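You operate a simulated robot arm through the tools that you are given. There is no shell and no other tool.

Carry out the task below with a simulated robot arm. There is one attempt and no reset: what you move stays moved.

Task
Put things in order on the top of the low table. At the end: the brown carton from the top of the low table stands where the silver spacer stood; the silver spacer from the top of the low table stands where the red hose stub stood; the small red plug stands on top of the blue valve; the red hose stub is on the silver plate; whatever was shut is shut again. Leave all else as you found it, and nothing knocked over.
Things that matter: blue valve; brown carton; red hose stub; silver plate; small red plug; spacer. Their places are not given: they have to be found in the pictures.

The check looks at the end state, three seconds after you hand in, the way a careful person would. Anything else that was tipped, shoved, dropped, spilled or broken makes it a failure.

Robot
A 7-joint arm with a two-finger gripper, fixed in place. Base frame: the origin is on the floor under the middle of its stand, x ahead of it, y to its left, z up; the work surface is at about z = 0.56. Readings come in m, degrees, newtons and seconds.
With the tool pointing down near the work surface it reaches from about 0.1 to 0.66 m from the base axis. Its first joint turns from -66.0 to 66.0 degrees. Payload 2.45 kg.
Tool frame: the origin (TCP) lies between the finger pads and is the grasp point; the fingertips stand 0.026 m ahead of it; z points along the fingers, y is the line along which they close. The gripper opens to 0.096 m; its body begins 0.069 m behind the TCP.
Orientation is that of the tool frame in the base frame, as [roll, pitch, yaw] about the fixed x, y, z axes, in that order (R = Rz(yaw) Ry(pitch) Rx(roll)). With the fingers straight down and closing along the base's y, the tool's x points along the base's -x, its y along +y and its z along -z.

Tools
- The arm moves only by the tool drive_tool. Its argument "deltas" is a list of rows, each a list of 3 entries, a list of its own where there are three numbers: the shift along the base's x, y, z in m, then the turn, a rotation vector about the base's x, y, z in degrees, then the finger opening in m, from 0 to 0.096. In form: [[[x, y, z], [wx, wy, wz], grip], ...]. A call has 1 to 20 rows; each row is the pose to reach, as a shift and turn from the pose commanded when the call began. A row lasts 0.2 s, in which the tool goes at most 0.05 m and 8.6 degrees; a call with a longer step from one row to the next is refused whole, and so is a gripper value outside its range. A pose out of reach is approached as far as the arm can. The call stops where the force on the tool passes 40 N (or 10 N more than at its start, if that is more) or the arm is blocked; 0.2 s more then pass. The fingers move at their own pace (about 0.05 m/s each) and stop on an object; they squeeze with about 36 N. The grip force told is the motor's: it shows also when the fingers shut on nothing. Time passes only in rows, and 0.2 s behind the last, so rows that repeat a pose let the fingers close. It gives the time, the measured TCP pose, the force on the tool (base axes), the opening and the grip force at its end, in the units of the frame above (readings bear some noise), with the torque about the TCP (base axes, N m) and any sound that the robot's microphone picked up.
- Cameras (640 x 400 px; columns grow to the right, rows downward): "scene" is fixed at [0.1558, -0.397, 1.402]; the picture's right is [0.81, -0.58, 0.00], its down [-0.44, -0.61, -0.65] and it looks along [0.38, 0.53, -0.76] (base axes); focal length 351 px, centre (320, 200). "wrist" rides on the gripper at [0.082, 0.003, -0.098] in the tool frame; the picture's right is [-0.04, 1.00, 0.00], its down [-0.73, -0.03, -0.68] and it looks along [-0.68, -0.03, 0.73] (tool axes); focal length 256 px, centre (320, 200).
- capture(camera): a new picture of that camera. It takes no simulated time.
- locate(camera, pixels): for up to 12 pixels [column, row] of the newest picture of that camera ("zoom" is the newest enlarged one), the place [x, y, z] in the base frame of the surface seen there, good to about 0.002 m. It takes no simulated time.
- inspect(camera, box): a new picture of the part [left, top, right, bottom] of that camera's present view, enlarged. It takes no simulated time.
- close_job(): hands the job in; it is judged then, once.

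Leave the gripper open and the arm clear of the work at the hand-in unless told otherwise.

The tools are called by a JSON object that holds its "fn" and its "kwargs". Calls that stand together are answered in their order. drive_tool: Moves the arm, as the interface text tells. Its arguments: {"type":"object","properties":{"deltas":{"type":"array","items":{"type":"array"}}},"required":["deltas"]} The other tools are called the same way: capture (camera) takes a picture; locate (camera, pixels) gives the place of the surface under pixels of a picture; inspect (camera, box) takes an enlarged picture of a part of a camera's view; close_job () hands the job in.

At the start:

```text
time_s: 0.0
position: [0.434, 0.0425, 0.8972]
tool_rot: [179.9, -0.1, 179.9]
force: [0.9, 0.1, 0.1]
torque: [0.0, 0.01, -0.02]
width: 0.0959
finger_force: 0.0
```

scene: 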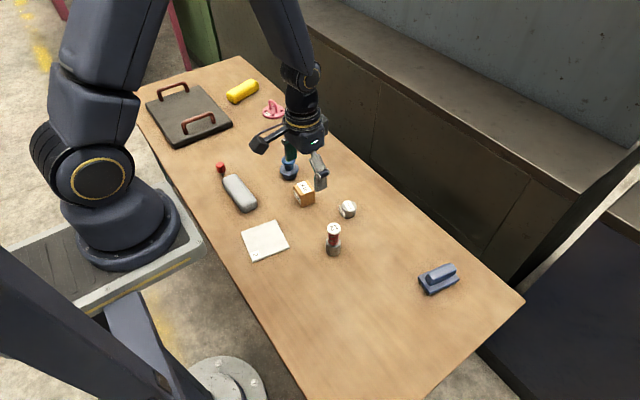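
wrist: 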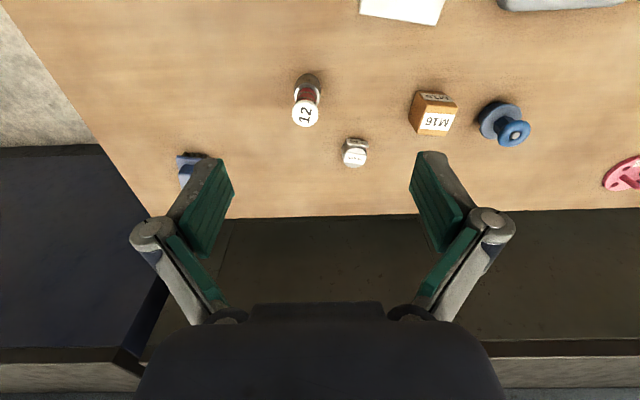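

The scene shows a table with a dark board with handles, a yellow roll, a pink part, a blue valve-like part, a brown carton, a silver spacer, a red and silver stack, a grey thing with a red tip, a white/silver plate and a blue block. I'll enlarge parts of the view to identify each one.

{"fn": "inspect", "kwargs": {"camera": "scene", "box": [200, 130, 380, 270]}}

{"fn": "inspect", "kwargs": {"camera": "scene", "box": [130, 60, 330, 190]}}

{"fn": "inspect", "kwargs": {"camera": "wrist", "box": [260, 0, 640, 200]}}

```text
2.86 times, centred on (290, 200) of scene
```

zoom: 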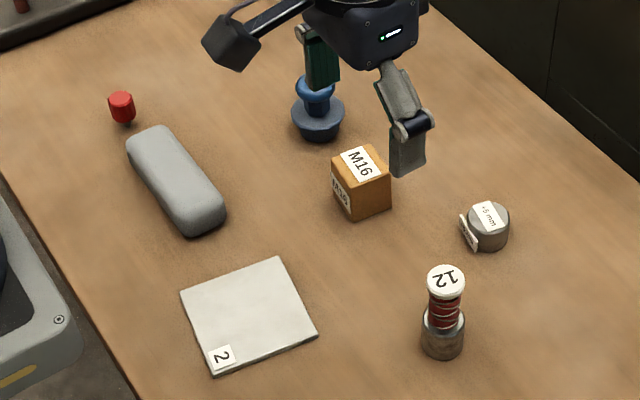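

```text
3.08 times, centred on (230, 125) of scene
```

zoom: 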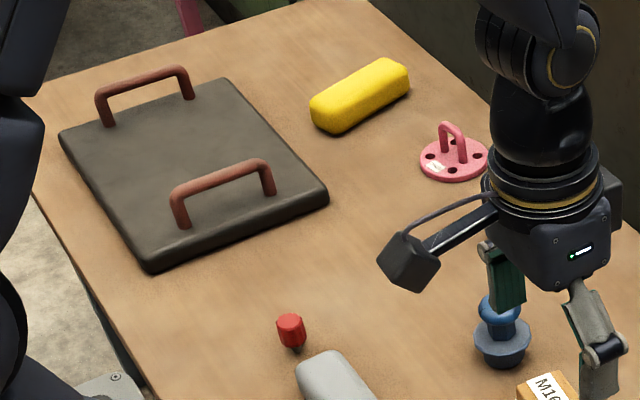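

```text
1.68 times, centred on (450, 100) of wrist
```

zoom: 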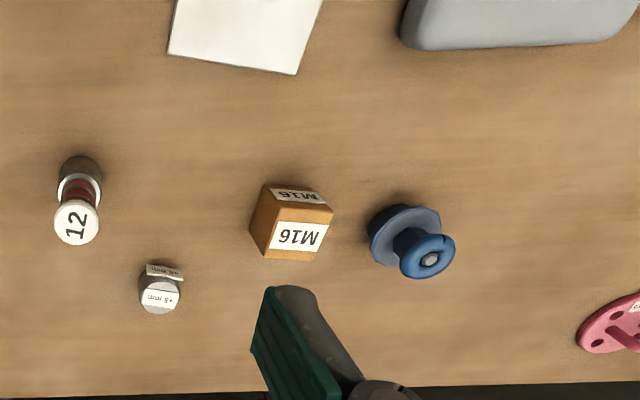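

I see the "12" red stub with a steel foot at about (334,240), the "+5 mm" spacer at (348,209), the "M16" carton at (305,194), the blue valve at (289,168), the red plug at (221,167) and the plate labelled "2" at (265,240). Next I'll measure points on all of them.

{"fn": "capture", "kwargs": {"camera": "scene"}}

{"fn": "locate", "kwargs": {"camera": "scene", "pixels": [[334, 228], [334, 252], [347, 205], [304, 188], [289, 156], [221, 164], [265, 240], [243, 236], [278, 221], [289, 244], [255, 261], [300, 230]]}}

{"fn": "inspect", "kwargs": {"camera": "scene", "box": [200, 145, 280, 195]}}

{"fn": "inspect", "kwargs": {"camera": "scene", "box": [300, 185, 380, 265]}}

{"fn": "inspect", "kwargs": {"camera": "scene", "box": [400, 240, 480, 310]}}

```text
taken
```

scene: 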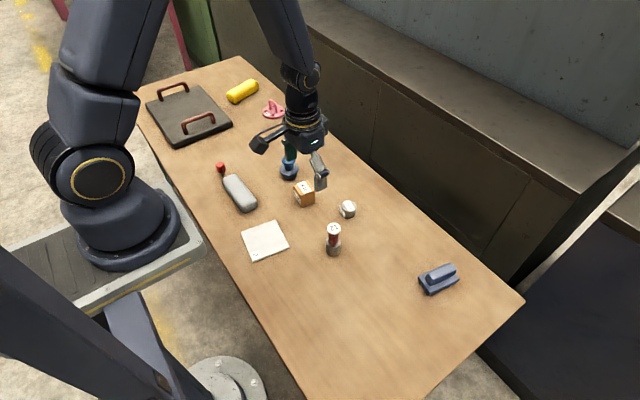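

```text
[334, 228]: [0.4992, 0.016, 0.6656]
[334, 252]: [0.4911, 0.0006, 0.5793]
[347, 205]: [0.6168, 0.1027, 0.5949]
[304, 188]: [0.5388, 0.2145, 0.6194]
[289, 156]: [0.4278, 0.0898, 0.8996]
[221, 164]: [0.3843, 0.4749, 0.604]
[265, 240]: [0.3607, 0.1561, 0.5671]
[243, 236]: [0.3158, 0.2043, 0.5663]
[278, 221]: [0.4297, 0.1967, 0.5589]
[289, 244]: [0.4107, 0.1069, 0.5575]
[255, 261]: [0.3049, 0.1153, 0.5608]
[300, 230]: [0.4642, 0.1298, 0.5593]
```

```text
8.00 times, centred on (240, 170) of scene
```

zoom: 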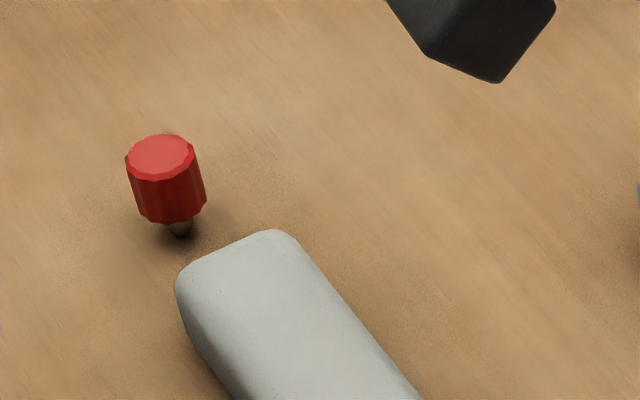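

```text
5.00 times, centred on (340, 225) of scene
```

zoom: 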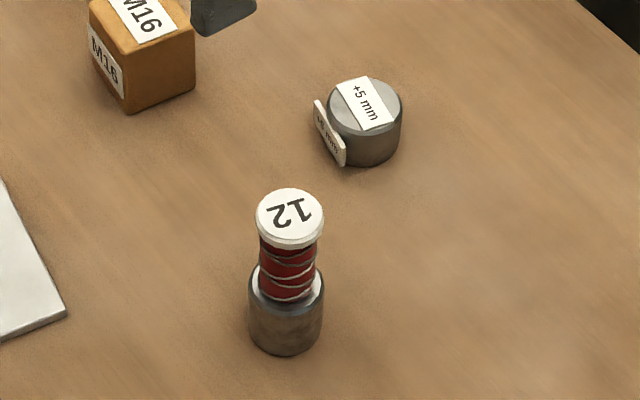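

```text
5.71 times, centred on (440, 275) of scene
```

zoom: 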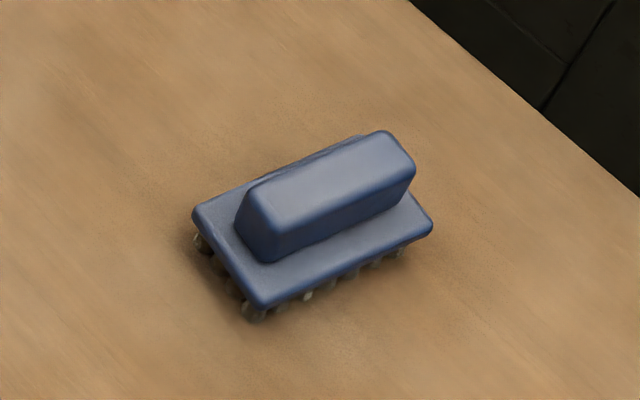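

I can read the labels now. Before choosing grasps I want the exact outlines of stub, spacer, carton and valve from the wrist camera, so I'll enlarge that view and locate points.

{"fn": "inspect", "kwargs": {"camera": "wrist", "box": [270, 50, 390, 180]}}

{"fn": "inspect", "kwargs": {"camera": "wrist", "box": [400, 70, 560, 170]}}

```text
3.08 times, centred on (330, 115) of wrist
```

zoom: 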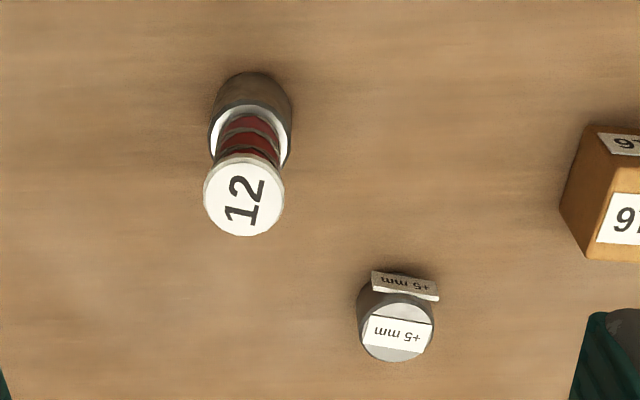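

```text
4.00 times, centred on (480, 120) of wrist
```

zoom: 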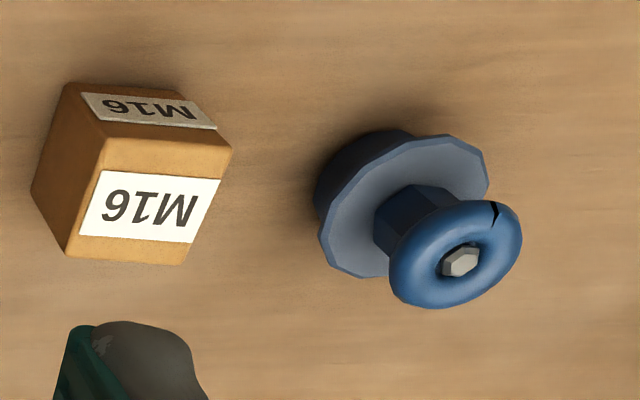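

The valve is a blue body with a ring handwheel and a hex nut in the middle. I'll locate points on its ring, nut and body, and on the carton's top corners, from this enlarged view.

{"fn": "locate", "kwargs": {"camera": "zoom", "pixels": [[460, 262], [455, 300], [402, 270], [508, 240], [450, 215], [475, 170], [340, 270], [350, 190], [110, 140], [230, 148], [70, 255], [183, 262]]}}

{"fn": "inspect", "kwargs": {"camera": "wrist", "box": [270, 50, 390, 180]}}

```text
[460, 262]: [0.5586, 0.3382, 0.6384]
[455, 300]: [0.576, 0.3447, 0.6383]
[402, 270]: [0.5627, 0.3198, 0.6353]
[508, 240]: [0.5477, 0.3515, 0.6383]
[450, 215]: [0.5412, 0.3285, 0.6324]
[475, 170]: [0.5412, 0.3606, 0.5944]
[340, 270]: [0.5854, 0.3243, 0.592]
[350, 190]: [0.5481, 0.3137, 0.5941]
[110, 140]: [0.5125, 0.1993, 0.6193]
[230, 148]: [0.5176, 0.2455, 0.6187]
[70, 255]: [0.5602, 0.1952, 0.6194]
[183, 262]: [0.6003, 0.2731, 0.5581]
```

```text
3.08 times, centred on (330, 115) of wrist
```

zoom: 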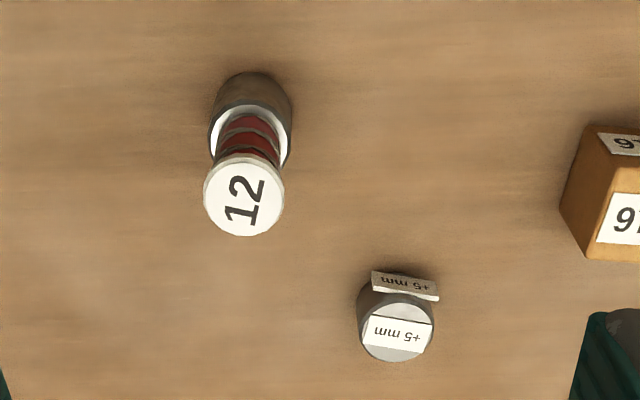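

Carton: about 0.046 by 0.047 m, top at z≈0.619, turned about −5.5°. Valve ring top is at z≈0.638, centred near (0.559, 0.337). Next I'll measure the stub's cap and foot and the spacer's top.

{"fn": "locate", "kwargs": {"camera": "zoom", "pixels": [[206, 197], [282, 195], [244, 160], [245, 233], [244, 195], [250, 75], [358, 328], [433, 330], [397, 361], [397, 340], [373, 275], [437, 295]]}}

```text
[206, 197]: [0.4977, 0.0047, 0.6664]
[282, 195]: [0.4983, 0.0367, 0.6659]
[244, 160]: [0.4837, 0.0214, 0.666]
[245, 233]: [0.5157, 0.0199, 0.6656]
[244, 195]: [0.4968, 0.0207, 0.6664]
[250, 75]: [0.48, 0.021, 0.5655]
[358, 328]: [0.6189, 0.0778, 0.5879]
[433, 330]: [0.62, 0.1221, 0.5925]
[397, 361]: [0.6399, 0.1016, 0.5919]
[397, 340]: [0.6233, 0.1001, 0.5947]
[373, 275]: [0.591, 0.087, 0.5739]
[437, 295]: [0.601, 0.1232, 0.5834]
```

Stub: cap centre is about (0.499, 0.0205) with its top at 0.666. Spacer: centre about (0.619, 0.101), diameter about 0.043, top at 0.595. I'll move the arm left at height, roughly to (0.33, 0.39), to look closely at the plug with the wrist camera.

{"fn": "drive_tool", "kwargs": {"deltas": [[[-0.012, 0.044, 0], [0, 0, 0], 0.096], [[-0.025, 0.088, 0], [0, 0, 0], 0.096], [[-0.037, 0.131, 0], [0, 0, 0], 0.096], [[-0.05, 0.175, 0], [0, 0, 0], 0.096], [[-0.062, 0.219, 0], [0, 0, 0], 0.096], [[-0.075, 0.263, 0], [0, 0, 0], 0.096], [[-0.087, 0.306, 0], [0, 0, 0], 0.096], [[-0.1, 0.35, 0], [0, 0, 0], 0.096]]}}

{"fn": "capture", "kwargs": {"camera": "wrist"}}

{"fn": "capture", "kwargs": {"camera": "scene"}}

```text
time_s: 1.8
position: [0.3354, 0.3929, 0.8946]
tool_rot: [-180.0, 0.0, 180.0]
force: [0.4, 0.0, 0.5]
torque: [-0.02, 0.01, -0.02]
width: 0.0957
finger_force: 0.2
```

```text
taken
```

wrist: 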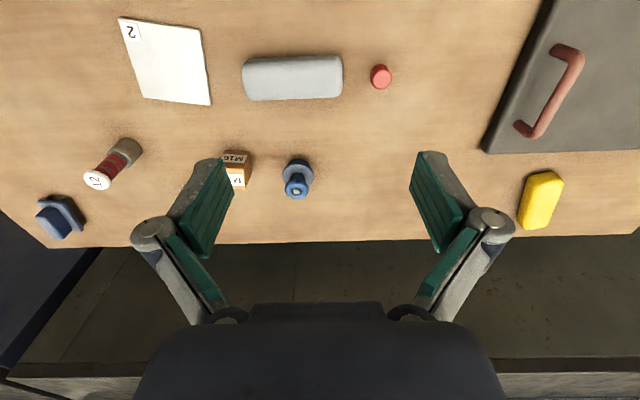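

```text
taken
```

scene: 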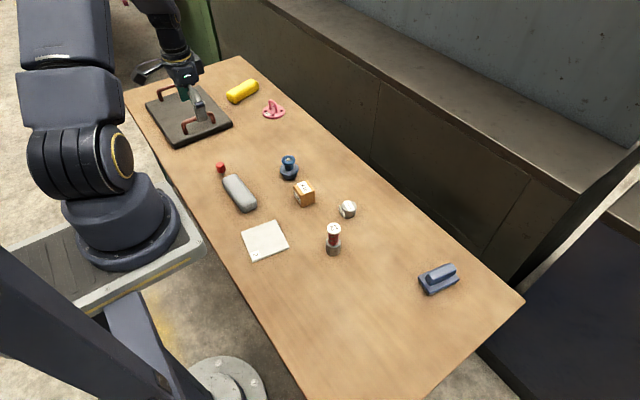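

The valve is no longer hidden in the scene view, and the plug shows in the wrist view at (380,76), beside the grey block. I'll enlarge the plug, the valve and the plate.

{"fn": "inspect", "kwargs": {"camera": "wrist", "box": [330, 40, 430, 110]}}

{"fn": "inspect", "kwargs": {"camera": "scene", "box": [265, 140, 325, 190]}}

{"fn": "locate", "kwargs": {"camera": "zoom", "pixels": [[200, 130], [320, 120]]}}

{"fn": "locate", "kwargs": {"camera": "wrist", "pixels": [[380, 74], [373, 74], [389, 74], [381, 66], [381, 86], [343, 80], [340, 60], [120, 20], [200, 31], [210, 104], [145, 97], [170, 60]]}}

```text
5.71 times, centred on (380, 75) of wrist
```

zoom: 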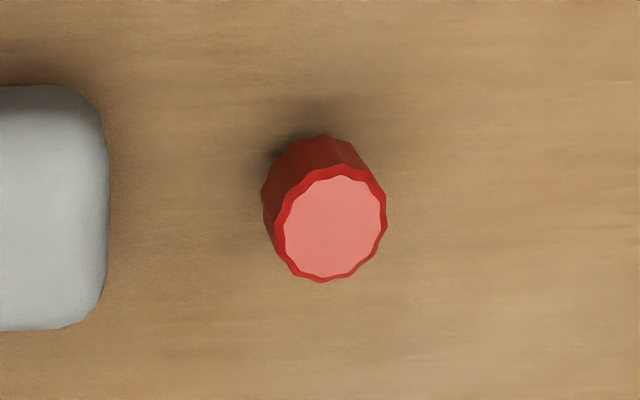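

```text
8.00 times, centred on (295, 165) of scene
```

zoom: 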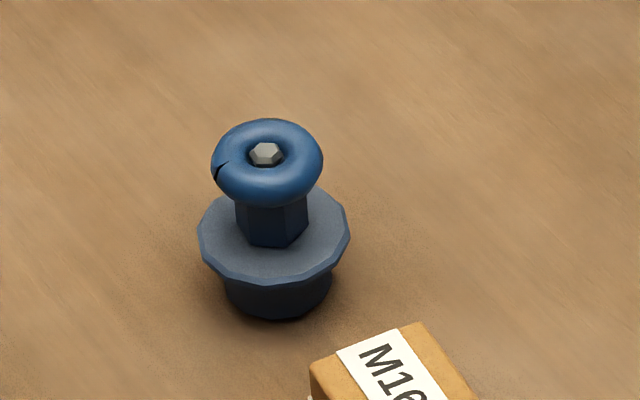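

```text
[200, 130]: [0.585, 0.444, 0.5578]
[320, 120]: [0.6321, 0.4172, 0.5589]
```

```text
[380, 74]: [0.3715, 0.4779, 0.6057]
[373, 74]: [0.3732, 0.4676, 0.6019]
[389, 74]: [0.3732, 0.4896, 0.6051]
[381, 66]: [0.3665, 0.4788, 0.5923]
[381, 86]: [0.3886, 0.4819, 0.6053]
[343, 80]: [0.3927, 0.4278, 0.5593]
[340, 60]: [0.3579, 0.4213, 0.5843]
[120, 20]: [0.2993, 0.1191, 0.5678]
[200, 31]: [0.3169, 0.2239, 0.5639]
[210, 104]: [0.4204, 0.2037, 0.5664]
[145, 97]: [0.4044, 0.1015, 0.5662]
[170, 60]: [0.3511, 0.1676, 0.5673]
```

The valve top is a rounded ring with a hex nut in the middle. I'll measure the plug's edges, then the valve's ring and nut, precisely.

{"fn": "inspect", "kwargs": {"camera": "wrist", "box": [340, 50, 420, 100]}}

{"fn": "locate", "kwargs": {"camera": "zoom", "pixels": [[342, 238], [278, 240], [400, 236], [338, 175], [342, 300], [250, 235], [410, 215], [236, 200], [300, 110], [20, 200]]}}

```text
8.00 times, centred on (380, 75) of wrist
```

zoom: 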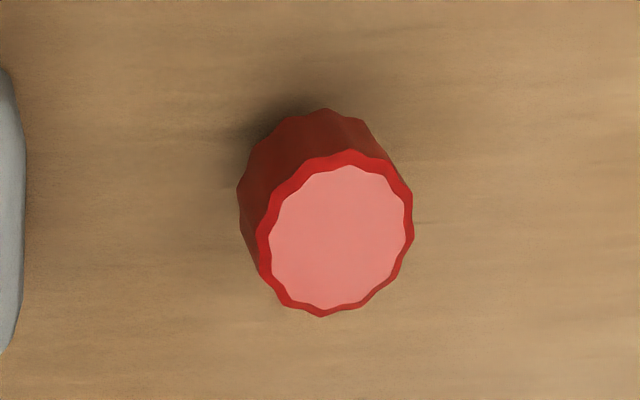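

```text
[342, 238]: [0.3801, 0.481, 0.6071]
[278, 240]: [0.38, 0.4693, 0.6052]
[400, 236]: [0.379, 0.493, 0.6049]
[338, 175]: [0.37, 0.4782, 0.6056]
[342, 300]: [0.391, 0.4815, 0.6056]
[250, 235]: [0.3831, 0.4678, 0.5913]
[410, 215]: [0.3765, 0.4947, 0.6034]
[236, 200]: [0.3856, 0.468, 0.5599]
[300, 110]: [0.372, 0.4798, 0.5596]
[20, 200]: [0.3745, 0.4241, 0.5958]
```

Plug: top centre about (0.380, 0.481, 0.606), head radius about 0.0135. The grey block's nearest edge is at y≈0.426. Now I'll enlarge the stub and spacer in the scene view to get the ferrule height and cross-check the centres.

{"fn": "inspect", "kwargs": {"camera": "scene", "box": [300, 190, 380, 260]}}

{"fn": "locate", "kwargs": {"camera": "zoom", "pixels": [[285, 220], [285, 255], [287, 290], [287, 300], [285, 325], [285, 362], [250, 320], [322, 320], [395, 100], [430, 110], [360, 105], [395, 165]]}}

```text
5.71 times, centred on (340, 225) of scene
```

zoom: 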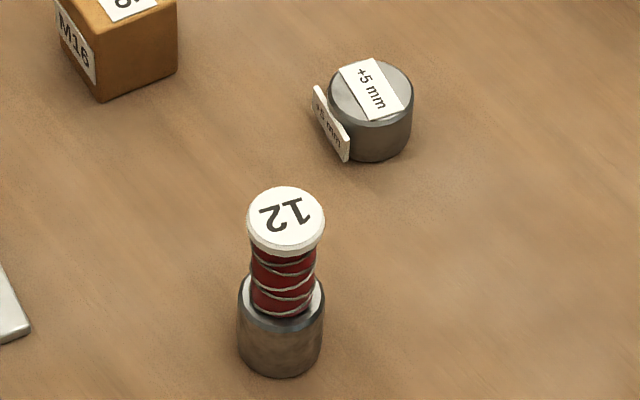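

```text
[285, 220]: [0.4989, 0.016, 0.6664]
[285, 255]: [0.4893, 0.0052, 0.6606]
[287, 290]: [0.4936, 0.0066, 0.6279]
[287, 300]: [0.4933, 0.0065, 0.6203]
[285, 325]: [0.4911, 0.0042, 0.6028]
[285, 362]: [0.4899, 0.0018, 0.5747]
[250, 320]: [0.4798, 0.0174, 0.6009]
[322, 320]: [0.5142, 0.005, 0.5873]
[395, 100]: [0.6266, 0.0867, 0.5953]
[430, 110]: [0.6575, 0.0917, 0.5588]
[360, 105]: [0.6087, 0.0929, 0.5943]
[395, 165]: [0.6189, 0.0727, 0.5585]
```

The ferrule (radius about 0.0185) reaches about z=0.607 and is the widest part, so I'll grip it there. First I'll move above the stub at z≈0.80.

{"fn": "drive_tool", "kwargs": {"deltas": [[[0.018, -0.0415, -0.01], [0, 0, 0], 0.096], [[0.036, -0.083, -0.021], [0, 0, 0], 0.096], [[0.055, -0.1245, -0.032], [0, 0, 0], 0.096], [[0.073, -0.166, -0.042], [0, 0, 0], 0.096], [[0.091, -0.2075, -0.053], [0, 0, 0], 0.096], [[0.11, -0.249, -0.063], [0, 0, 0], 0.096], [[0.128, -0.2905, -0.074], [0, 0, 0], 0.096], [[0.146, -0.332, -0.085], [0, 0, 0], 0.096], [[0.1645, -0.3735, -0.095], [0, 0, 0], 0.096], [[0.1645, -0.3735, -0.095], [0, 0, 0], 0.096]]}}

{"fn": "capture", "kwargs": {"camera": "wrist"}}

```text
time_s: 4.0
position: [0.498, 0.0179, 0.8005]
tool_rot: [180.0, 0.1, -179.9]
force: [0.2, 0.1, -0.1]
torque: [-0.02, -0.01, 0.02]
width: 0.0961
finger_force: 0.1
```

```text
taken
```

wrist: 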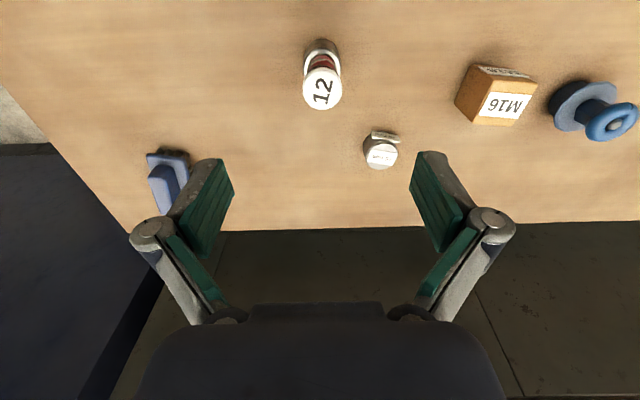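

I'm above the stub. I'll enlarge the stub and spacer in this nearer view to refine their centres.

{"fn": "inspect", "kwargs": {"camera": "wrist", "box": [282, 30, 362, 120]}}

{"fn": "locate", "kwargs": {"camera": "zoom", "pixels": [[244, 260], [405, 260], [324, 180], [324, 345], [324, 262], [250, 135], [395, 135], [320, 60], [322, 110]]}}

{"fn": "inspect", "kwargs": {"camera": "wrist", "box": [350, 115, 420, 180]}}

{"fn": "locate", "kwargs": {"camera": "zoom", "pixels": [[220, 240], [390, 240], [300, 320], [300, 180], [300, 245]]}}

```text
4.44 times, centred on (322, 75) of wrist
```

zoom: 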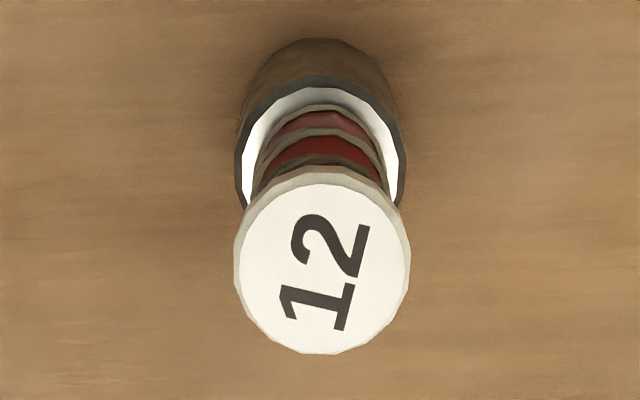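

```text
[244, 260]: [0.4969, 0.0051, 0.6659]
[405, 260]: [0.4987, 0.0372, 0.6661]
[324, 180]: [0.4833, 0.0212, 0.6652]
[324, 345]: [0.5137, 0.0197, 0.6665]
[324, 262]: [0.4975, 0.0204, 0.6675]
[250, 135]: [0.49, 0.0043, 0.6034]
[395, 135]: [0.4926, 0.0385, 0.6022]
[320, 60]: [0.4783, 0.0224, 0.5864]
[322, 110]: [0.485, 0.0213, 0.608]
```

```text
6.15 times, centred on (385, 148) of wrist
```

zoom: 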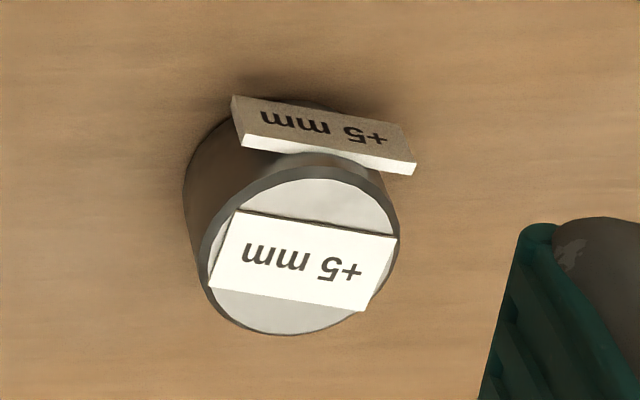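

```text
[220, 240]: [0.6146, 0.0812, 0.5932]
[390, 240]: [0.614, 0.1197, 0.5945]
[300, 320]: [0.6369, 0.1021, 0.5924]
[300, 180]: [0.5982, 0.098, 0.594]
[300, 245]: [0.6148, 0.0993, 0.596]
```

The stub's centre is (0.4985, 0.0208); the spacer's is (0.6175, 0.100). I'll descend over the stub to z≈0.61 with fingers open, which leaves the palm about 13 mm above the cap.

{"fn": "drive_tool", "kwargs": {"deltas": [[[0.0003, 0.0027, -0.04], [0, 0, 0], 0.096], [[0.0003, 0.0027, -0.08], [0, 0, 0], 0.096], [[0.0003, 0.0027, -0.12], [0, 0, 0], 0.096], [[0.0003, 0.0027, -0.15], [0, 0, 0], 0.096], [[0.0003, 0.0027, -0.17], [0, 0, 0], 0.096], [[0.0003, 0.0027, -0.185], [0, 0, 0], 0.096], [[0.0003, 0.0027, -0.19], [0, 0, 0], 0.096], [[0.0003, 0.0027, -0.19], [0, 0, 0], 0.096]]}}

{"fn": "capture", "kwargs": {"camera": "wrist"}}

{"fn": "inspect", "kwargs": {"camera": "scene", "box": [280, 170, 400, 260]}}

```text
time_s: 5.8
position: [0.4983, 0.0212, 0.6112]
tool_rot: [179.9, 0.1, 180.0]
force: [0.5, 0.0, 0.2]
torque: [-0.01, 0.0, -0.01]
width: 0.0957
finger_force: 0.1
```

```text
taken
```

wrist: 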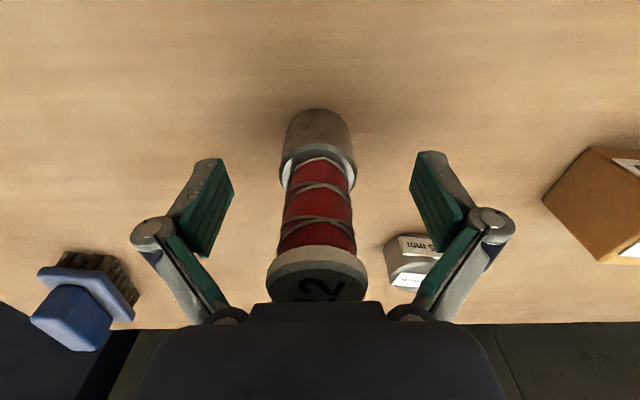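

```text
4.44 times, centred on (340, 215) of scene
```

zoom: 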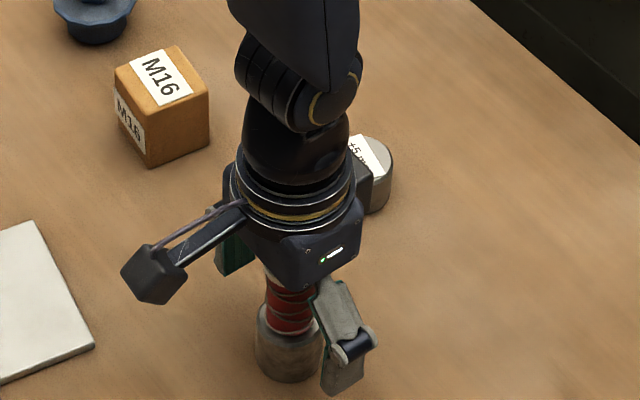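

The stub stands centred between the pads, with the ferrule between x≈280 and 355 in the wrist view. Closing the fingers on it now.

{"fn": "drive_tool", "kwargs": {"deltas": [[[0, 0, 0], [0, 0, 0], 0.07], [[0, 0, 0], [0, 0, 0], 0.05], [[0, 0, 0], [0, 0, 0], 0.035], [[0, 0, 0], [0, 0, 0], 0.025], [[0, 0, 0], [0, 0, 0], 0.02], [[0, 0, 0], [0, 0, 0], 0.02], [[0, 0, 0], [0, 0, 0], 0.02]]}}

{"fn": "capture", "kwargs": {"camera": "wrist"}}

```text
time_s: 7.4
position: [0.4989, 0.0199, 0.6109]
tool_rot: [-179.8, 0.0, 179.9]
force: [-1.2, -8.7, 8.0]
torque: [-0.38, 0.04, 0.0]
width: 0.0403
finger_force: 35.9
```

```text
taken
```

wrist: 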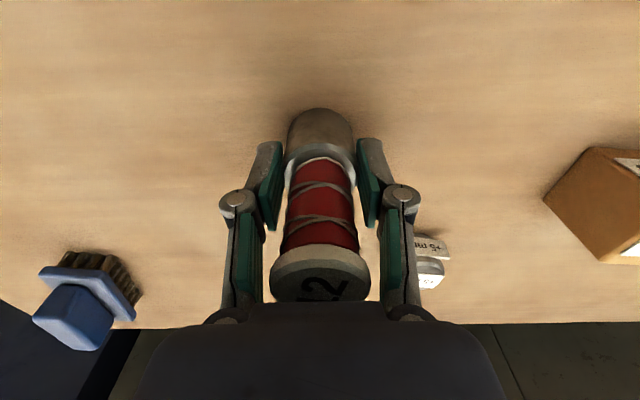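

The grip closed at 0.0403 m on the ferrule. I'll lift slowly straight up to z≈0.66 and check that it comes up in one piece.

{"fn": "drive_tool", "kwargs": {"deltas": [[[0, 0, 0.008], [0, 0, 0], 0.02], [[0, 0, 0.02], [0, 0, 0], 0.02], [[0, 0, 0.04], [0, 0, 0], 0.02], [[0, 0, 0.06], [0, 0, 0], 0.02], [[0, 0, 0.06], [0, 0, 0], 0.02]]}}

{"fn": "capture", "kwargs": {"camera": "wrist"}}

{"fn": "inspect", "kwargs": {"camera": "scene", "box": [270, 160, 390, 260]}}

```text
time_s: 8.6
position: [0.4993, 0.0208, 0.6719]
tool_rot: [-179.9, 0.1, 180.0]
force: [0.8, -0.5, -3.4]
torque: [0.02, 0.0, 0.02]
width: 0.0401
finger_force: 36.1
```

```text
taken
```

wrist: 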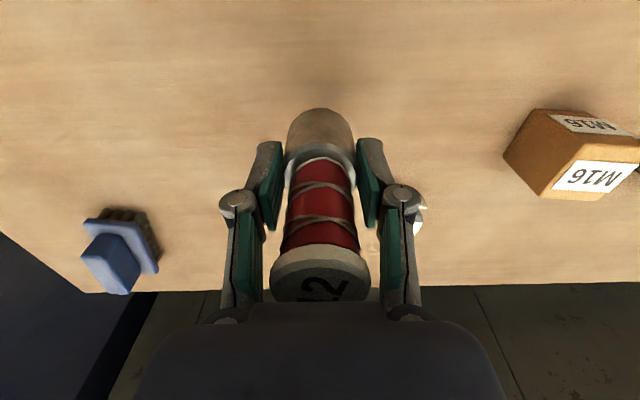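

```text
4.00 times, centred on (330, 210) of scene
```

zoom: 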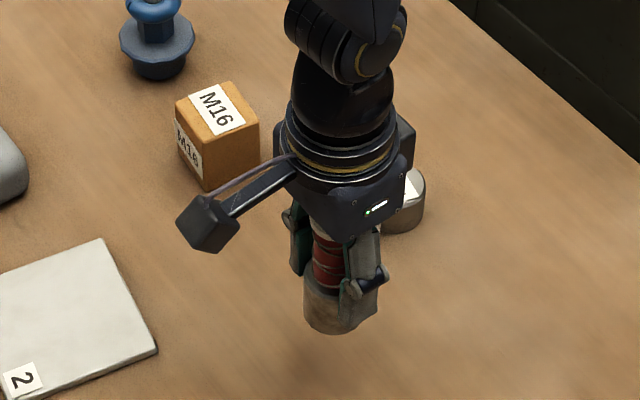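

The whole stub came up as one body (about 3.4 N) and nothing was left behind. The plate's centre is about (0.362, 0.160) and its top about z 0.5665, so I'll carry the stub over it at about z=0.70.

{"fn": "drive_tool", "kwargs": {"deltas": [[[0, 0, 0.025], [0, 0, 0], 0.02], [[-0.022, 0.022, 0.028], [0, 0, 0], 0.02], [[-0.045, 0.046, 0.028], [0, 0, 0], 0.02], [[-0.069, 0.07, 0.028], [0, 0, 0], 0.02], [[-0.093, 0.094, 0.028], [0, 0, 0], 0.02], [[-0.117, 0.118, 0.028], [0, 0, 0], 0.02], [[-0.13, 0.132, 0.028], [0, 0, 0], 0.02], [[-0.137, 0.139, 0.028], [0, 0, 0], 0.02], [[-0.137, 0.139, 0.028], [0, 0, 0], 0.02]]}}

{"fn": "capture", "kwargs": {"camera": "wrist"}}

{"fn": "inspect", "kwargs": {"camera": "scene", "box": [200, 170, 350, 280]}}

```text
time_s: 10.6
position: [0.3597, 0.1611, 0.6998]
tool_rot: [180.0, 0.1, 180.0]
force: [0.5, 0.3, -3.2]
torque: [0.01, 0.02, 0.02]
width: 0.0402
finger_force: 35.5
```

```text
taken
```

wrist: 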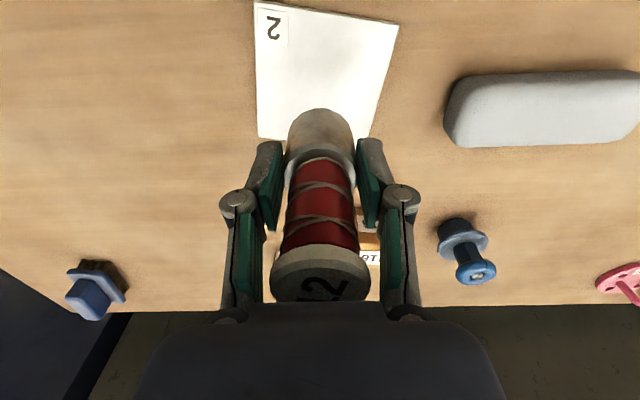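

```text
3.64 times, centred on (275, 225) of scene
```

zoom: 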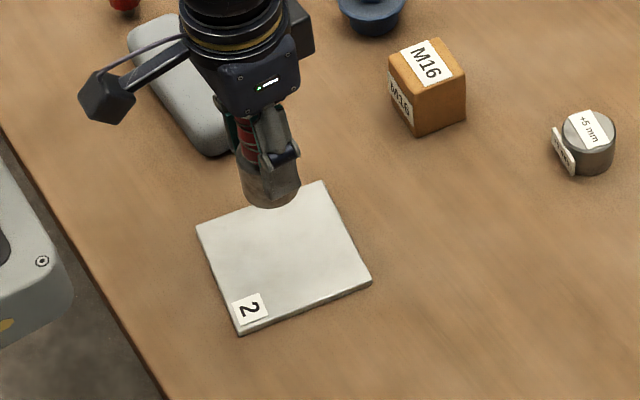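

The stub hangs over the plate and the plate's four corners are visible. I'll measure them again, a little inside the edges, to confirm the centre and top height.

{"fn": "locate", "kwargs": {"camera": "zoom", "pixels": [[202, 230], [320, 187], [364, 279], [243, 329], [283, 258], [250, 240], [320, 250], [290, 225]]}}

{"fn": "locate", "kwargs": {"camera": "wrist", "pixels": [[257, 4], [396, 27], [262, 134], [330, 40], [367, 130]]}}

```text
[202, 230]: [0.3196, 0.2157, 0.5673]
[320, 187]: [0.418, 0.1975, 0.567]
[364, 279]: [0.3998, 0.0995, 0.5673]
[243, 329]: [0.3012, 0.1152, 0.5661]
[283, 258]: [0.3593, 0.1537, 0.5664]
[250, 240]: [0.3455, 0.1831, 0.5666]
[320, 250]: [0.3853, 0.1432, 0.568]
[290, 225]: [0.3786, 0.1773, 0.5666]
```

```text
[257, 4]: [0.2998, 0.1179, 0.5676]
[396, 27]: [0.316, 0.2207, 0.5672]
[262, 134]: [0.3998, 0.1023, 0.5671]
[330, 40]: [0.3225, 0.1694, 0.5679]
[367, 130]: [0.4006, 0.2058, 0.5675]
```

The plate's centre is (0.3595, 0.158) and its top z=0.567, so contact should come near TCP z≈0.619. I'll lower to about 0.6225, just above contact.

{"fn": "drive_tool", "kwargs": {"deltas": [[[0, -0.003, -0.025], [0, 0, 0], 0.02], [[0, -0.003, -0.05], [0, 0, 0], 0.02], [[0, -0.003, -0.068], [0, 0, 0], 0.02], [[0, -0.003, -0.075], [0, 0, 0], 0.02], [[0, -0.003, -0.077], [0, 0, 0], 0.02], [[0, -0.003, -0.077], [0, 0, 0], 0.02]]}}

```text
time_s: 12.0
position: [0.3606, 0.1587, 0.6228]
tool_rot: [-180.0, 0.1, 180.0]
force: [0.1, 0.2, -3.1]
torque: [0.0, -0.03, 0.03]
width: 0.0401
finger_force: 36.2
```

There's no contact yet (force still −3.1 N). I'll go down in 1 mm steps, 4 mm in all, and watch for the force change.

{"fn": "drive_tool", "kwargs": {"deltas": [[[0, 0, -0.001], [0, 0, 0], 0.02], [[0, 0, -0.002], [0, 0, 0], 0.02], [[0, 0, -0.003], [0, 0, 0], 0.02], [[0, 0, -0.003], [0, 0, 0], 0.02]]}}

```text
time_s: 13.0
position: [0.3618, 0.1576, 0.6196]
tool_rot: [180.0, 0.0, -180.0]
force: [-2.3, -0.4, 6.2]
torque: [-0.03, 0.0, 0.02]
width: 0.0402
finger_force: 35.8
```

The force turned to +6.2 N, so the stub is resting on the plate. I'll open the fingers to let go.

{"fn": "drive_tool", "kwargs": {"deltas": [[[0, 0, 0], [0, 0, 0], 0.045], [[0, 0, 0], [0, 0, 0], 0.055], [[0, 0, 0], [0, 0, 0], 0.075], [[0, 0, 0], [0, 0, 0], 0.096], [[0, 0, 0], [0, 0, 0], 0.096]]}}

{"fn": "capture", "kwargs": {"camera": "wrist"}}

```text
time_s: 14.2
position: [0.3609, 0.158, 0.6207]
tool_rot: [180.0, 0.0, -179.9]
force: [0.4, -0.4, 0.0]
torque: [0.01, 0.01, 0.03]
width: 0.0959
finger_force: 0.0
```

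```text
taken
```

wrist: 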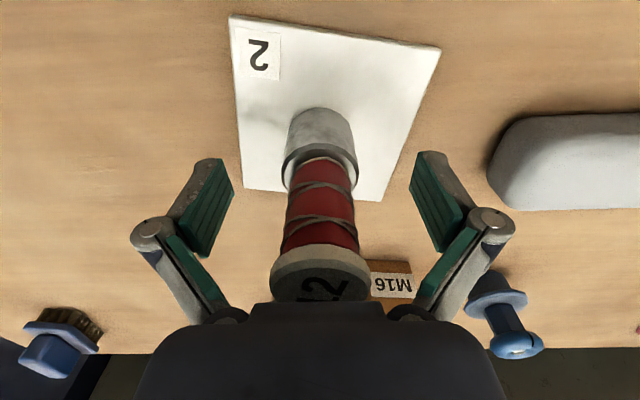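

The stub stands upright on the plate. I'll rise straight up to z≈0.78 and then move above the spacer.

{"fn": "drive_tool", "kwargs": {"deltas": [[[0, 0, 0.02], [0, 0, 0], 0.096], [[0, 0, 0.06], [0, 0, 0], 0.096], [[0, 0, 0.105], [0, 0, 0], 0.096], [[0, 0, 0.15], [0, 0, 0], 0.096], [[0.03, -0.007, 0.16], [0, 0, 0], 0.096], [[0.07, -0.016, 0.16], [0, 0, 0], 0.096], [[0.115, -0.026, 0.16], [0, 0, 0], 0.096], [[0.16, -0.036, 0.16], [0, 0, 0], 0.096], [[0.205, -0.046, 0.16], [0, 0, 0], 0.096], [[0.235, -0.053, 0.16], [0, 0, 0], 0.096], [[0.2565, -0.058, 0.16], [0, 0, 0], 0.096], [[0.2565, -0.058, 0.16], [0, 0, 0], 0.096]]}}

{"fn": "capture", "kwargs": {"camera": "wrist"}}

{"fn": "capture", "kwargs": {"camera": "scene"}}

```text
time_s: 16.8
position: [0.6187, 0.0985, 0.7798]
tool_rot: [-179.9, 0.0, -180.0]
force: [0.9, 0.1, -1.1]
torque: [0.0, 0.03, -0.01]
width: 0.0959
finger_force: 0.1
```

```text
taken
```

wrist: 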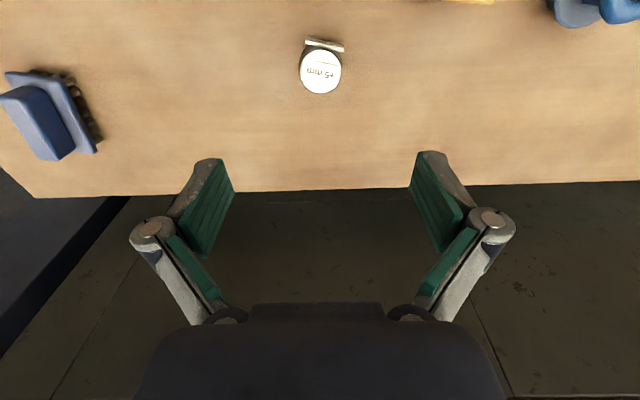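

```text
taken
```

scene: 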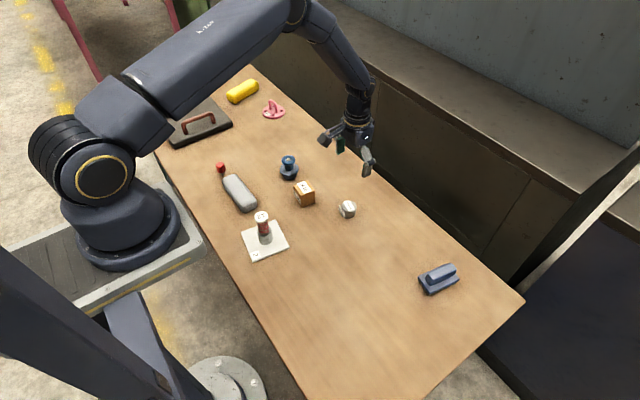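

The scene view confirms the stub standing on the plate. I'll enlarge the spacer in the wrist view, near (321,68), to get its centre and the direction of its side tag.

{"fn": "inspect", "kwargs": {"camera": "wrist", "box": [290, 30, 354, 100]}}

{"fn": "locate", "kwargs": {"camera": "zoom", "pixels": [[215, 255], [425, 250], [320, 165], [322, 350], [320, 255], [235, 80], [455, 115], [340, 100], [240, 55], [450, 92]]}}

{"fn": "inspect", "kwargs": {"camera": "scene", "box": [230, 195, 310, 270]}}

```text
5.71 times, centred on (322, 65) of wrist
```

zoom: 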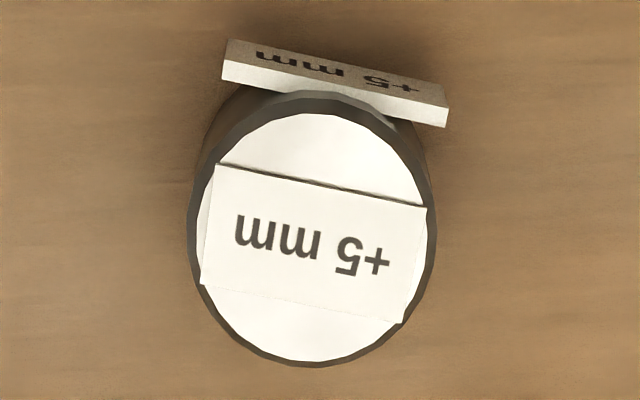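

```text
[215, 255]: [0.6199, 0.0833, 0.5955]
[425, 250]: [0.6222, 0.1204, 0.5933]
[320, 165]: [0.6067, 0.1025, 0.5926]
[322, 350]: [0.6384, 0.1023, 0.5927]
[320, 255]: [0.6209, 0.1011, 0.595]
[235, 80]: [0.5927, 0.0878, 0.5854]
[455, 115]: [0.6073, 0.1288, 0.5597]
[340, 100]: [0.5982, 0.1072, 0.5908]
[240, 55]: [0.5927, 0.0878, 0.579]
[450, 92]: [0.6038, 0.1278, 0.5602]
```

```text
5.33 times, centred on (270, 232) of scene
```

zoom: 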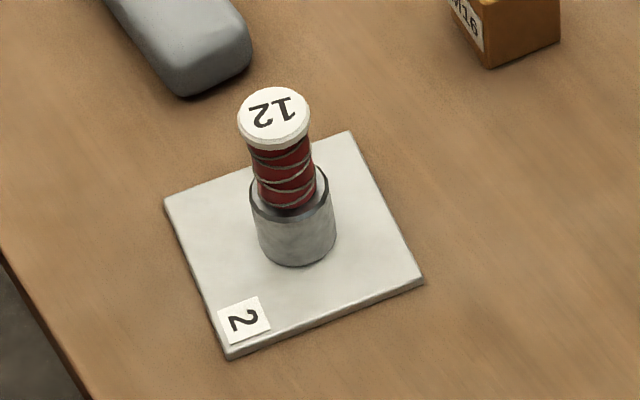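

Spacer: centre (0.618, 0.100), radius about 0.0215. Its side tag sits on the robot side, turned about −11°. I'll turn the tool by −11° so the fingers close parallel to the tag, then descend to z≈0.590.

{"fn": "drive_tool", "kwargs": {"deltas": [[[-0.0007, 0.0015, -0.02], [0, 0, -5.5], 0.096], [[-0.0007, 0.0015, -0.05], [0, 0, -11], 0.096], [[-0.0007, 0.0015, -0.09], [0, 0, -11], 0.096], [[-0.0007, 0.0015, -0.13], [0, 0, -11], 0.096], [[-0.0007, 0.0015, -0.16], [0, 0, -11], 0.096], [[-0.0007, 0.0015, -0.18], [0, 0, -11], 0.096], [[-0.0007, 0.0015, -0.189], [0, 0, -11], 0.096], [[-0.0007, 0.0015, -0.189], [0, 0, -11], 0.096]]}}

{"fn": "capture", "kwargs": {"camera": "wrist"}}

{"fn": "inspect", "kwargs": {"camera": "scene", "box": [300, 160, 400, 240]}}

```text
time_s: 18.6
position: [0.6172, 0.0999, 0.5901]
tool_rot: [-180.0, 0.0, 169.1]
force: [0.9, 0.1, 0.7]
torque: [-0.03, 0.0, 0.0]
width: 0.0961
finger_force: 0.0
```

```text
taken
```

wrist: 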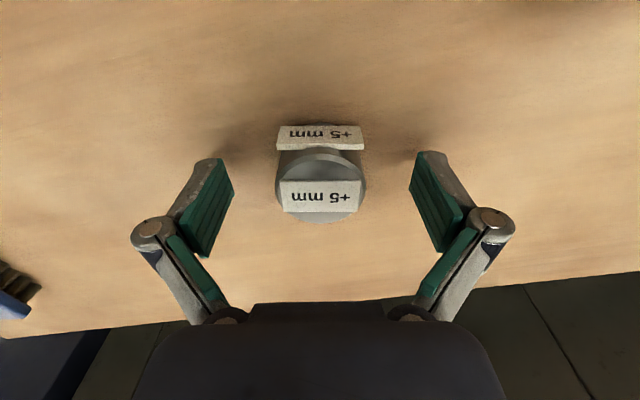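

```text
5.00 times, centred on (350, 200) of scene
```

zoom: 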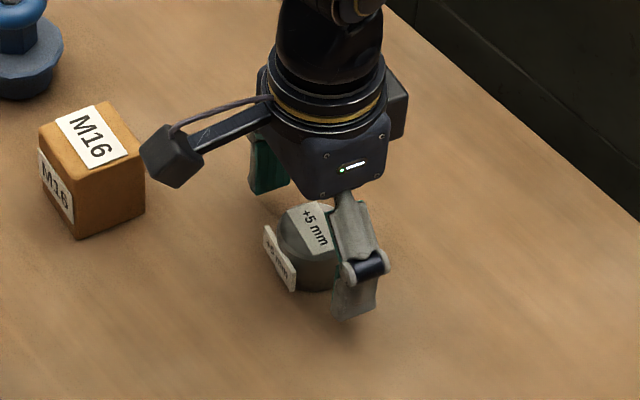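

The spacer sits centred between the pads (x≈321), with the tag out of the fingers' way. Closing now.

{"fn": "drive_tool", "kwargs": {"deltas": [[[0, 0, 0], [0, 0, 0], 0.075], [[0, 0, 0], [0, 0, 0], 0.055], [[0, 0, 0], [0, 0, 0], 0.04], [[0, 0, 0], [0, 0, 0], 0.03], [[0, 0, 0], [0, 0, 0], 0.025], [[0, 0, 0], [0, 0, 0], 0.025], [[0, 0, 0], [0, 0, 0], 0.025]]}}

{"fn": "capture", "kwargs": {"camera": "wrist"}}

```text
time_s: 20.2
position: [0.6172, 0.1002, 0.5899]
tool_rot: [-179.9, 0.0, 169.0]
force: [-2.1, -1.8, 4.3]
torque: [-0.07, 0.07, 0.03]
width: 0.0454
finger_force: 35.4
```

```text
taken
```

wrist: 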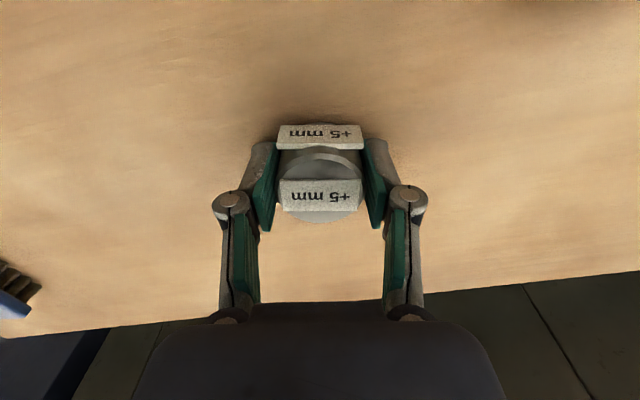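

The grip closed at 0.0454 m. Lifting gently to z≈0.65 and checking.

{"fn": "drive_tool", "kwargs": {"deltas": [[[0, 0, 0.006], [0, 0, 0], 0.025], [[0, 0, 0.02], [0, 0, 0], 0.025], [[0, 0, 0.045], [0, 0, 0], 0.025], [[0, 0, 0.07], [0, 0, 0], 0.025], [[0, 0, 0.07], [0, 0, 0], 0.025]]}}

{"fn": "capture", "kwargs": {"camera": "wrist"}}

{"fn": "inspect", "kwargs": {"camera": "scene", "box": [290, 150, 410, 250]}}

```text
time_s: 21.4
position: [0.6181, 0.1006, 0.6603]
tool_rot: [-179.9, 0.0, 169.1]
force: [0.2, -0.1, -3.8]
torque: [0.01, 0.01, 0.0]
width: 0.0451
finger_force: 35.7
```

```text
taken
```

wrist: 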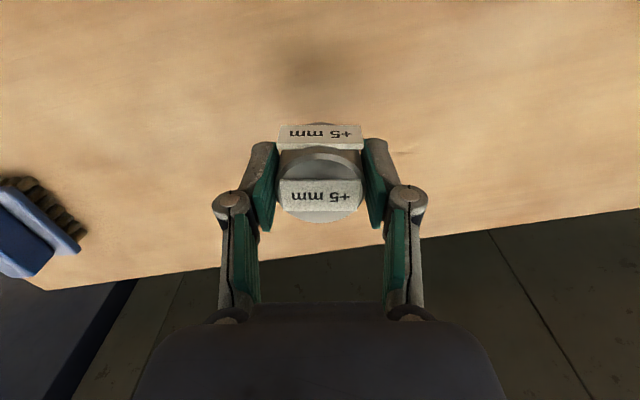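

```text
4.00 times, centred on (350, 200) of scene
```

zoom: 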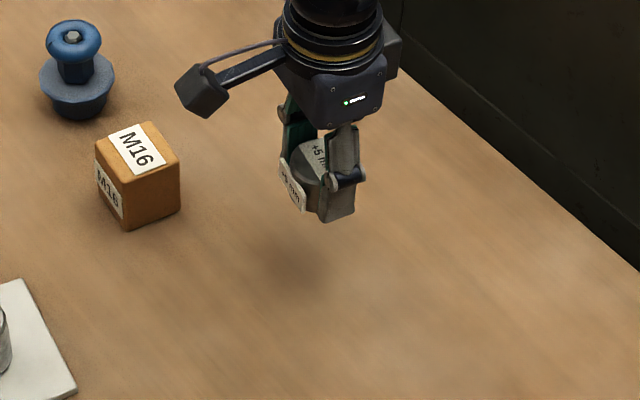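

The spacer came up whole, with its tag. I'll carry it to the stub's old place at (0.4985, 0.0207).

{"fn": "drive_tool", "kwargs": {"deltas": [[[-0.03, -0.02, 0.005], [0, 0, 0], 0.025], [[-0.065, -0.044, 0.005], [0, 0, 0], 0.025], [[-0.1, -0.067, 0.005], [0, 0, 0], 0.025], [[-0.115, -0.077, 0.005], [0, 0, 0], 0.025], [[-0.1195, -0.08, 0.005], [0, 0, 0], 0.025], [[-0.1195, -0.08, -0.02], [0, 0, 0], 0.025], [[-0.1195, -0.08, -0.045], [0, 0, 0], 0.025], [[-0.1195, -0.08, -0.06], [0, 0, 0], 0.025], [[-0.1195, -0.08, -0.066], [0, 0, 0], 0.025], [[-0.1195, -0.08, -0.066], [0, 0, 0], 0.025]]}}

{"fn": "capture", "kwargs": {"camera": "wrist"}}

```text
time_s: 23.6
position: [0.4975, 0.0209, 0.595]
tool_rot: [179.9, 0.0, 169.0]
force: [-0.3, 0.1, -3.8]
torque: [-0.02, 0.02, -0.02]
width: 0.0451
finger_force: 35.4
```

```text
taken
```

wrist: 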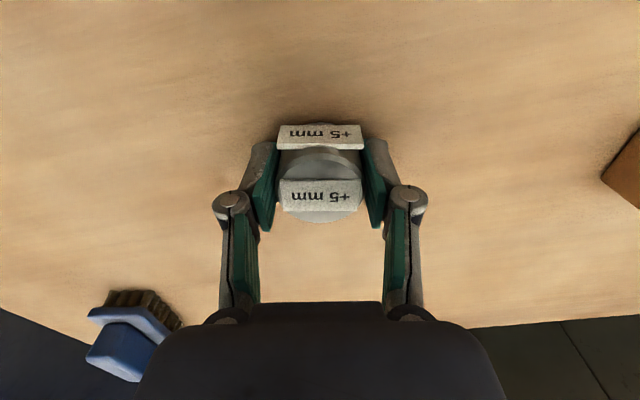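

The tool is at (0.4975, 0.0209, 0.595), with no contact yet. Going down in 1 mm steps to where the spacer should touch (about 0.590).

{"fn": "drive_tool", "kwargs": {"deltas": [[[0.0005, 0, -0.002], [0, 0, 0], 0.025], [[0.0005, 0, -0.003], [0, 0, 0], 0.025], [[0.0005, 0, -0.004], [0, 0, 0], 0.025], [[0.0005, 0, -0.005], [0, 0, 0], 0.025], [[0.0005, 0, -0.005], [0, 0, 0], 0.025]]}}

```text
time_s: 24.8
position: [0.4993, 0.0221, 0.5911]
tool_rot: [-180.0, 0.0, 168.9]
force: [-7.0, 0.3, 28.1]
torque: [-0.01, 0.17, 0.03]
width: 0.0452
finger_force: 36.2
```

The spacer is touching the table with 28 N. I'll ease up by about 1 mm to relieve the force, then read again.

{"fn": "drive_tool", "kwargs": {"deltas": [[[-0.0005, -0.0005, 0.001], [0, 0, 0], 0.025], [[-0.0005, -0.0005, 0.001], [0, 0, 0], 0.025]]}}

```text
time_s: 25.4
position: [0.4975, 0.0197, 0.5897]
tool_rot: [180.0, 0.0, 169.0]
force: [2.2, 2.2, 0.4]
torque: [0.09, 0.05, -0.04]
width: 0.0452
finger_force: 35.7
```

The force is down to 0.4 N, so the spacer rests lightly on the table. Opening the fingers.

{"fn": "drive_tool", "kwargs": {"deltas": [[[0, 0, 0], [0, 0, 0], 0.05], [[0, 0, 0], [0, 0, 0], 0.06], [[0, 0, 0], [0, 0, 0], 0.08], [[0, 0, 0], [0, 0, 0], 0.096], [[0, 0, 0], [0, 0, 0], 0.096]]}}

{"fn": "capture", "kwargs": {"camera": "wrist"}}

```text
time_s: 26.6
position: [0.4969, 0.0201, 0.5893]
tool_rot: [-179.9, 0.1, 169.0]
force: [-0.7, -0.3, 0.0]
torque: [0.02, 0.01, -0.04]
width: 0.0957
finger_force: 0.0
```

```text
taken
```

wrist: 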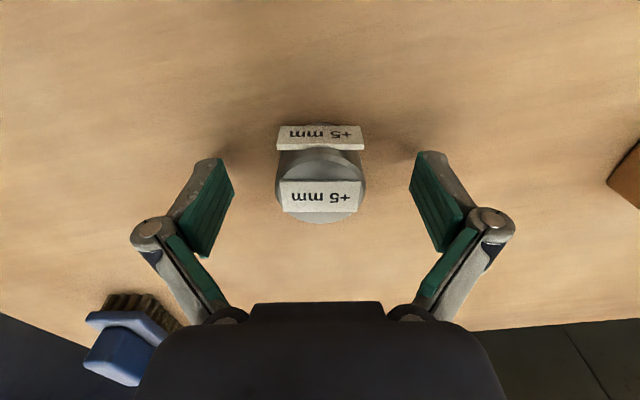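

The spacer stands upright and free at its new place. I'll rise to z≈0.76, turn back to suit the carton's ~−5.5°, and move above it at (0.539, 0.220).

{"fn": "drive_tool", "kwargs": {"deltas": [[[0, 0, 0.02], [0, 0, 0], 0.096], [[0, 0, 0.06], [0, 0, 0], 0.096], [[0, 0, 0.105], [0, 0, 0], 0.096], [[0, 0, 0.15], [0, 0, 0], 0.096], [[0.008, 0.04, 0.17], [0, 0, 2], 0.096], [[0.017, 0.08, 0.17], [0, 0, 4], 0.096], [[0.026, 0.12, 0.17], [0, 0, 5.5], 0.096], [[0.034, 0.16, 0.17], [0, 0, 5.5], 0.096], [[0.042, 0.2, 0.17], [0, 0, 5.5], 0.096], [[0.042, 0.2, 0.17], [0, 0, 5.5], 0.096]]}}

{"fn": "capture", "kwargs": {"camera": "wrist"}}

{"fn": "capture", "kwargs": {"camera": "scene"}}

```text
time_s: 28.8
position: [0.5394, 0.2203, 0.7605]
tool_rot: [179.9, -0.1, 174.5]
force: [-0.3, -1.0, -0.1]
torque: [0.0, -0.03, 0.02]
width: 0.096
finger_force: 0.0
```

```text
taken
```

wrist: 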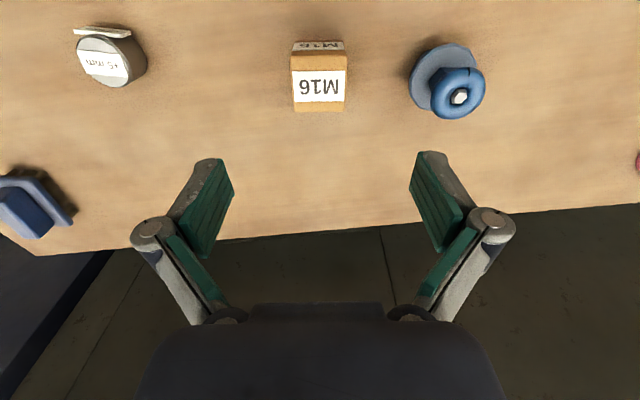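

```text
taken
```

scene: 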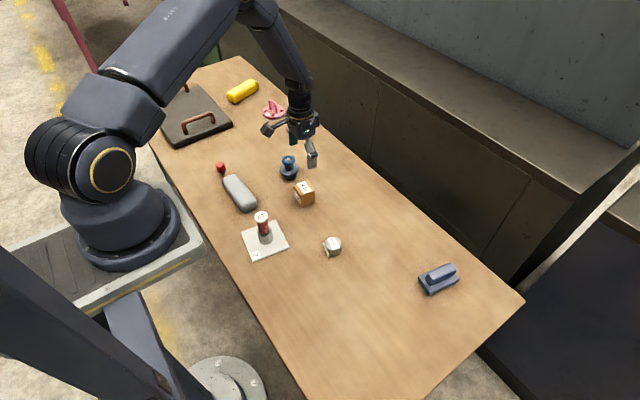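

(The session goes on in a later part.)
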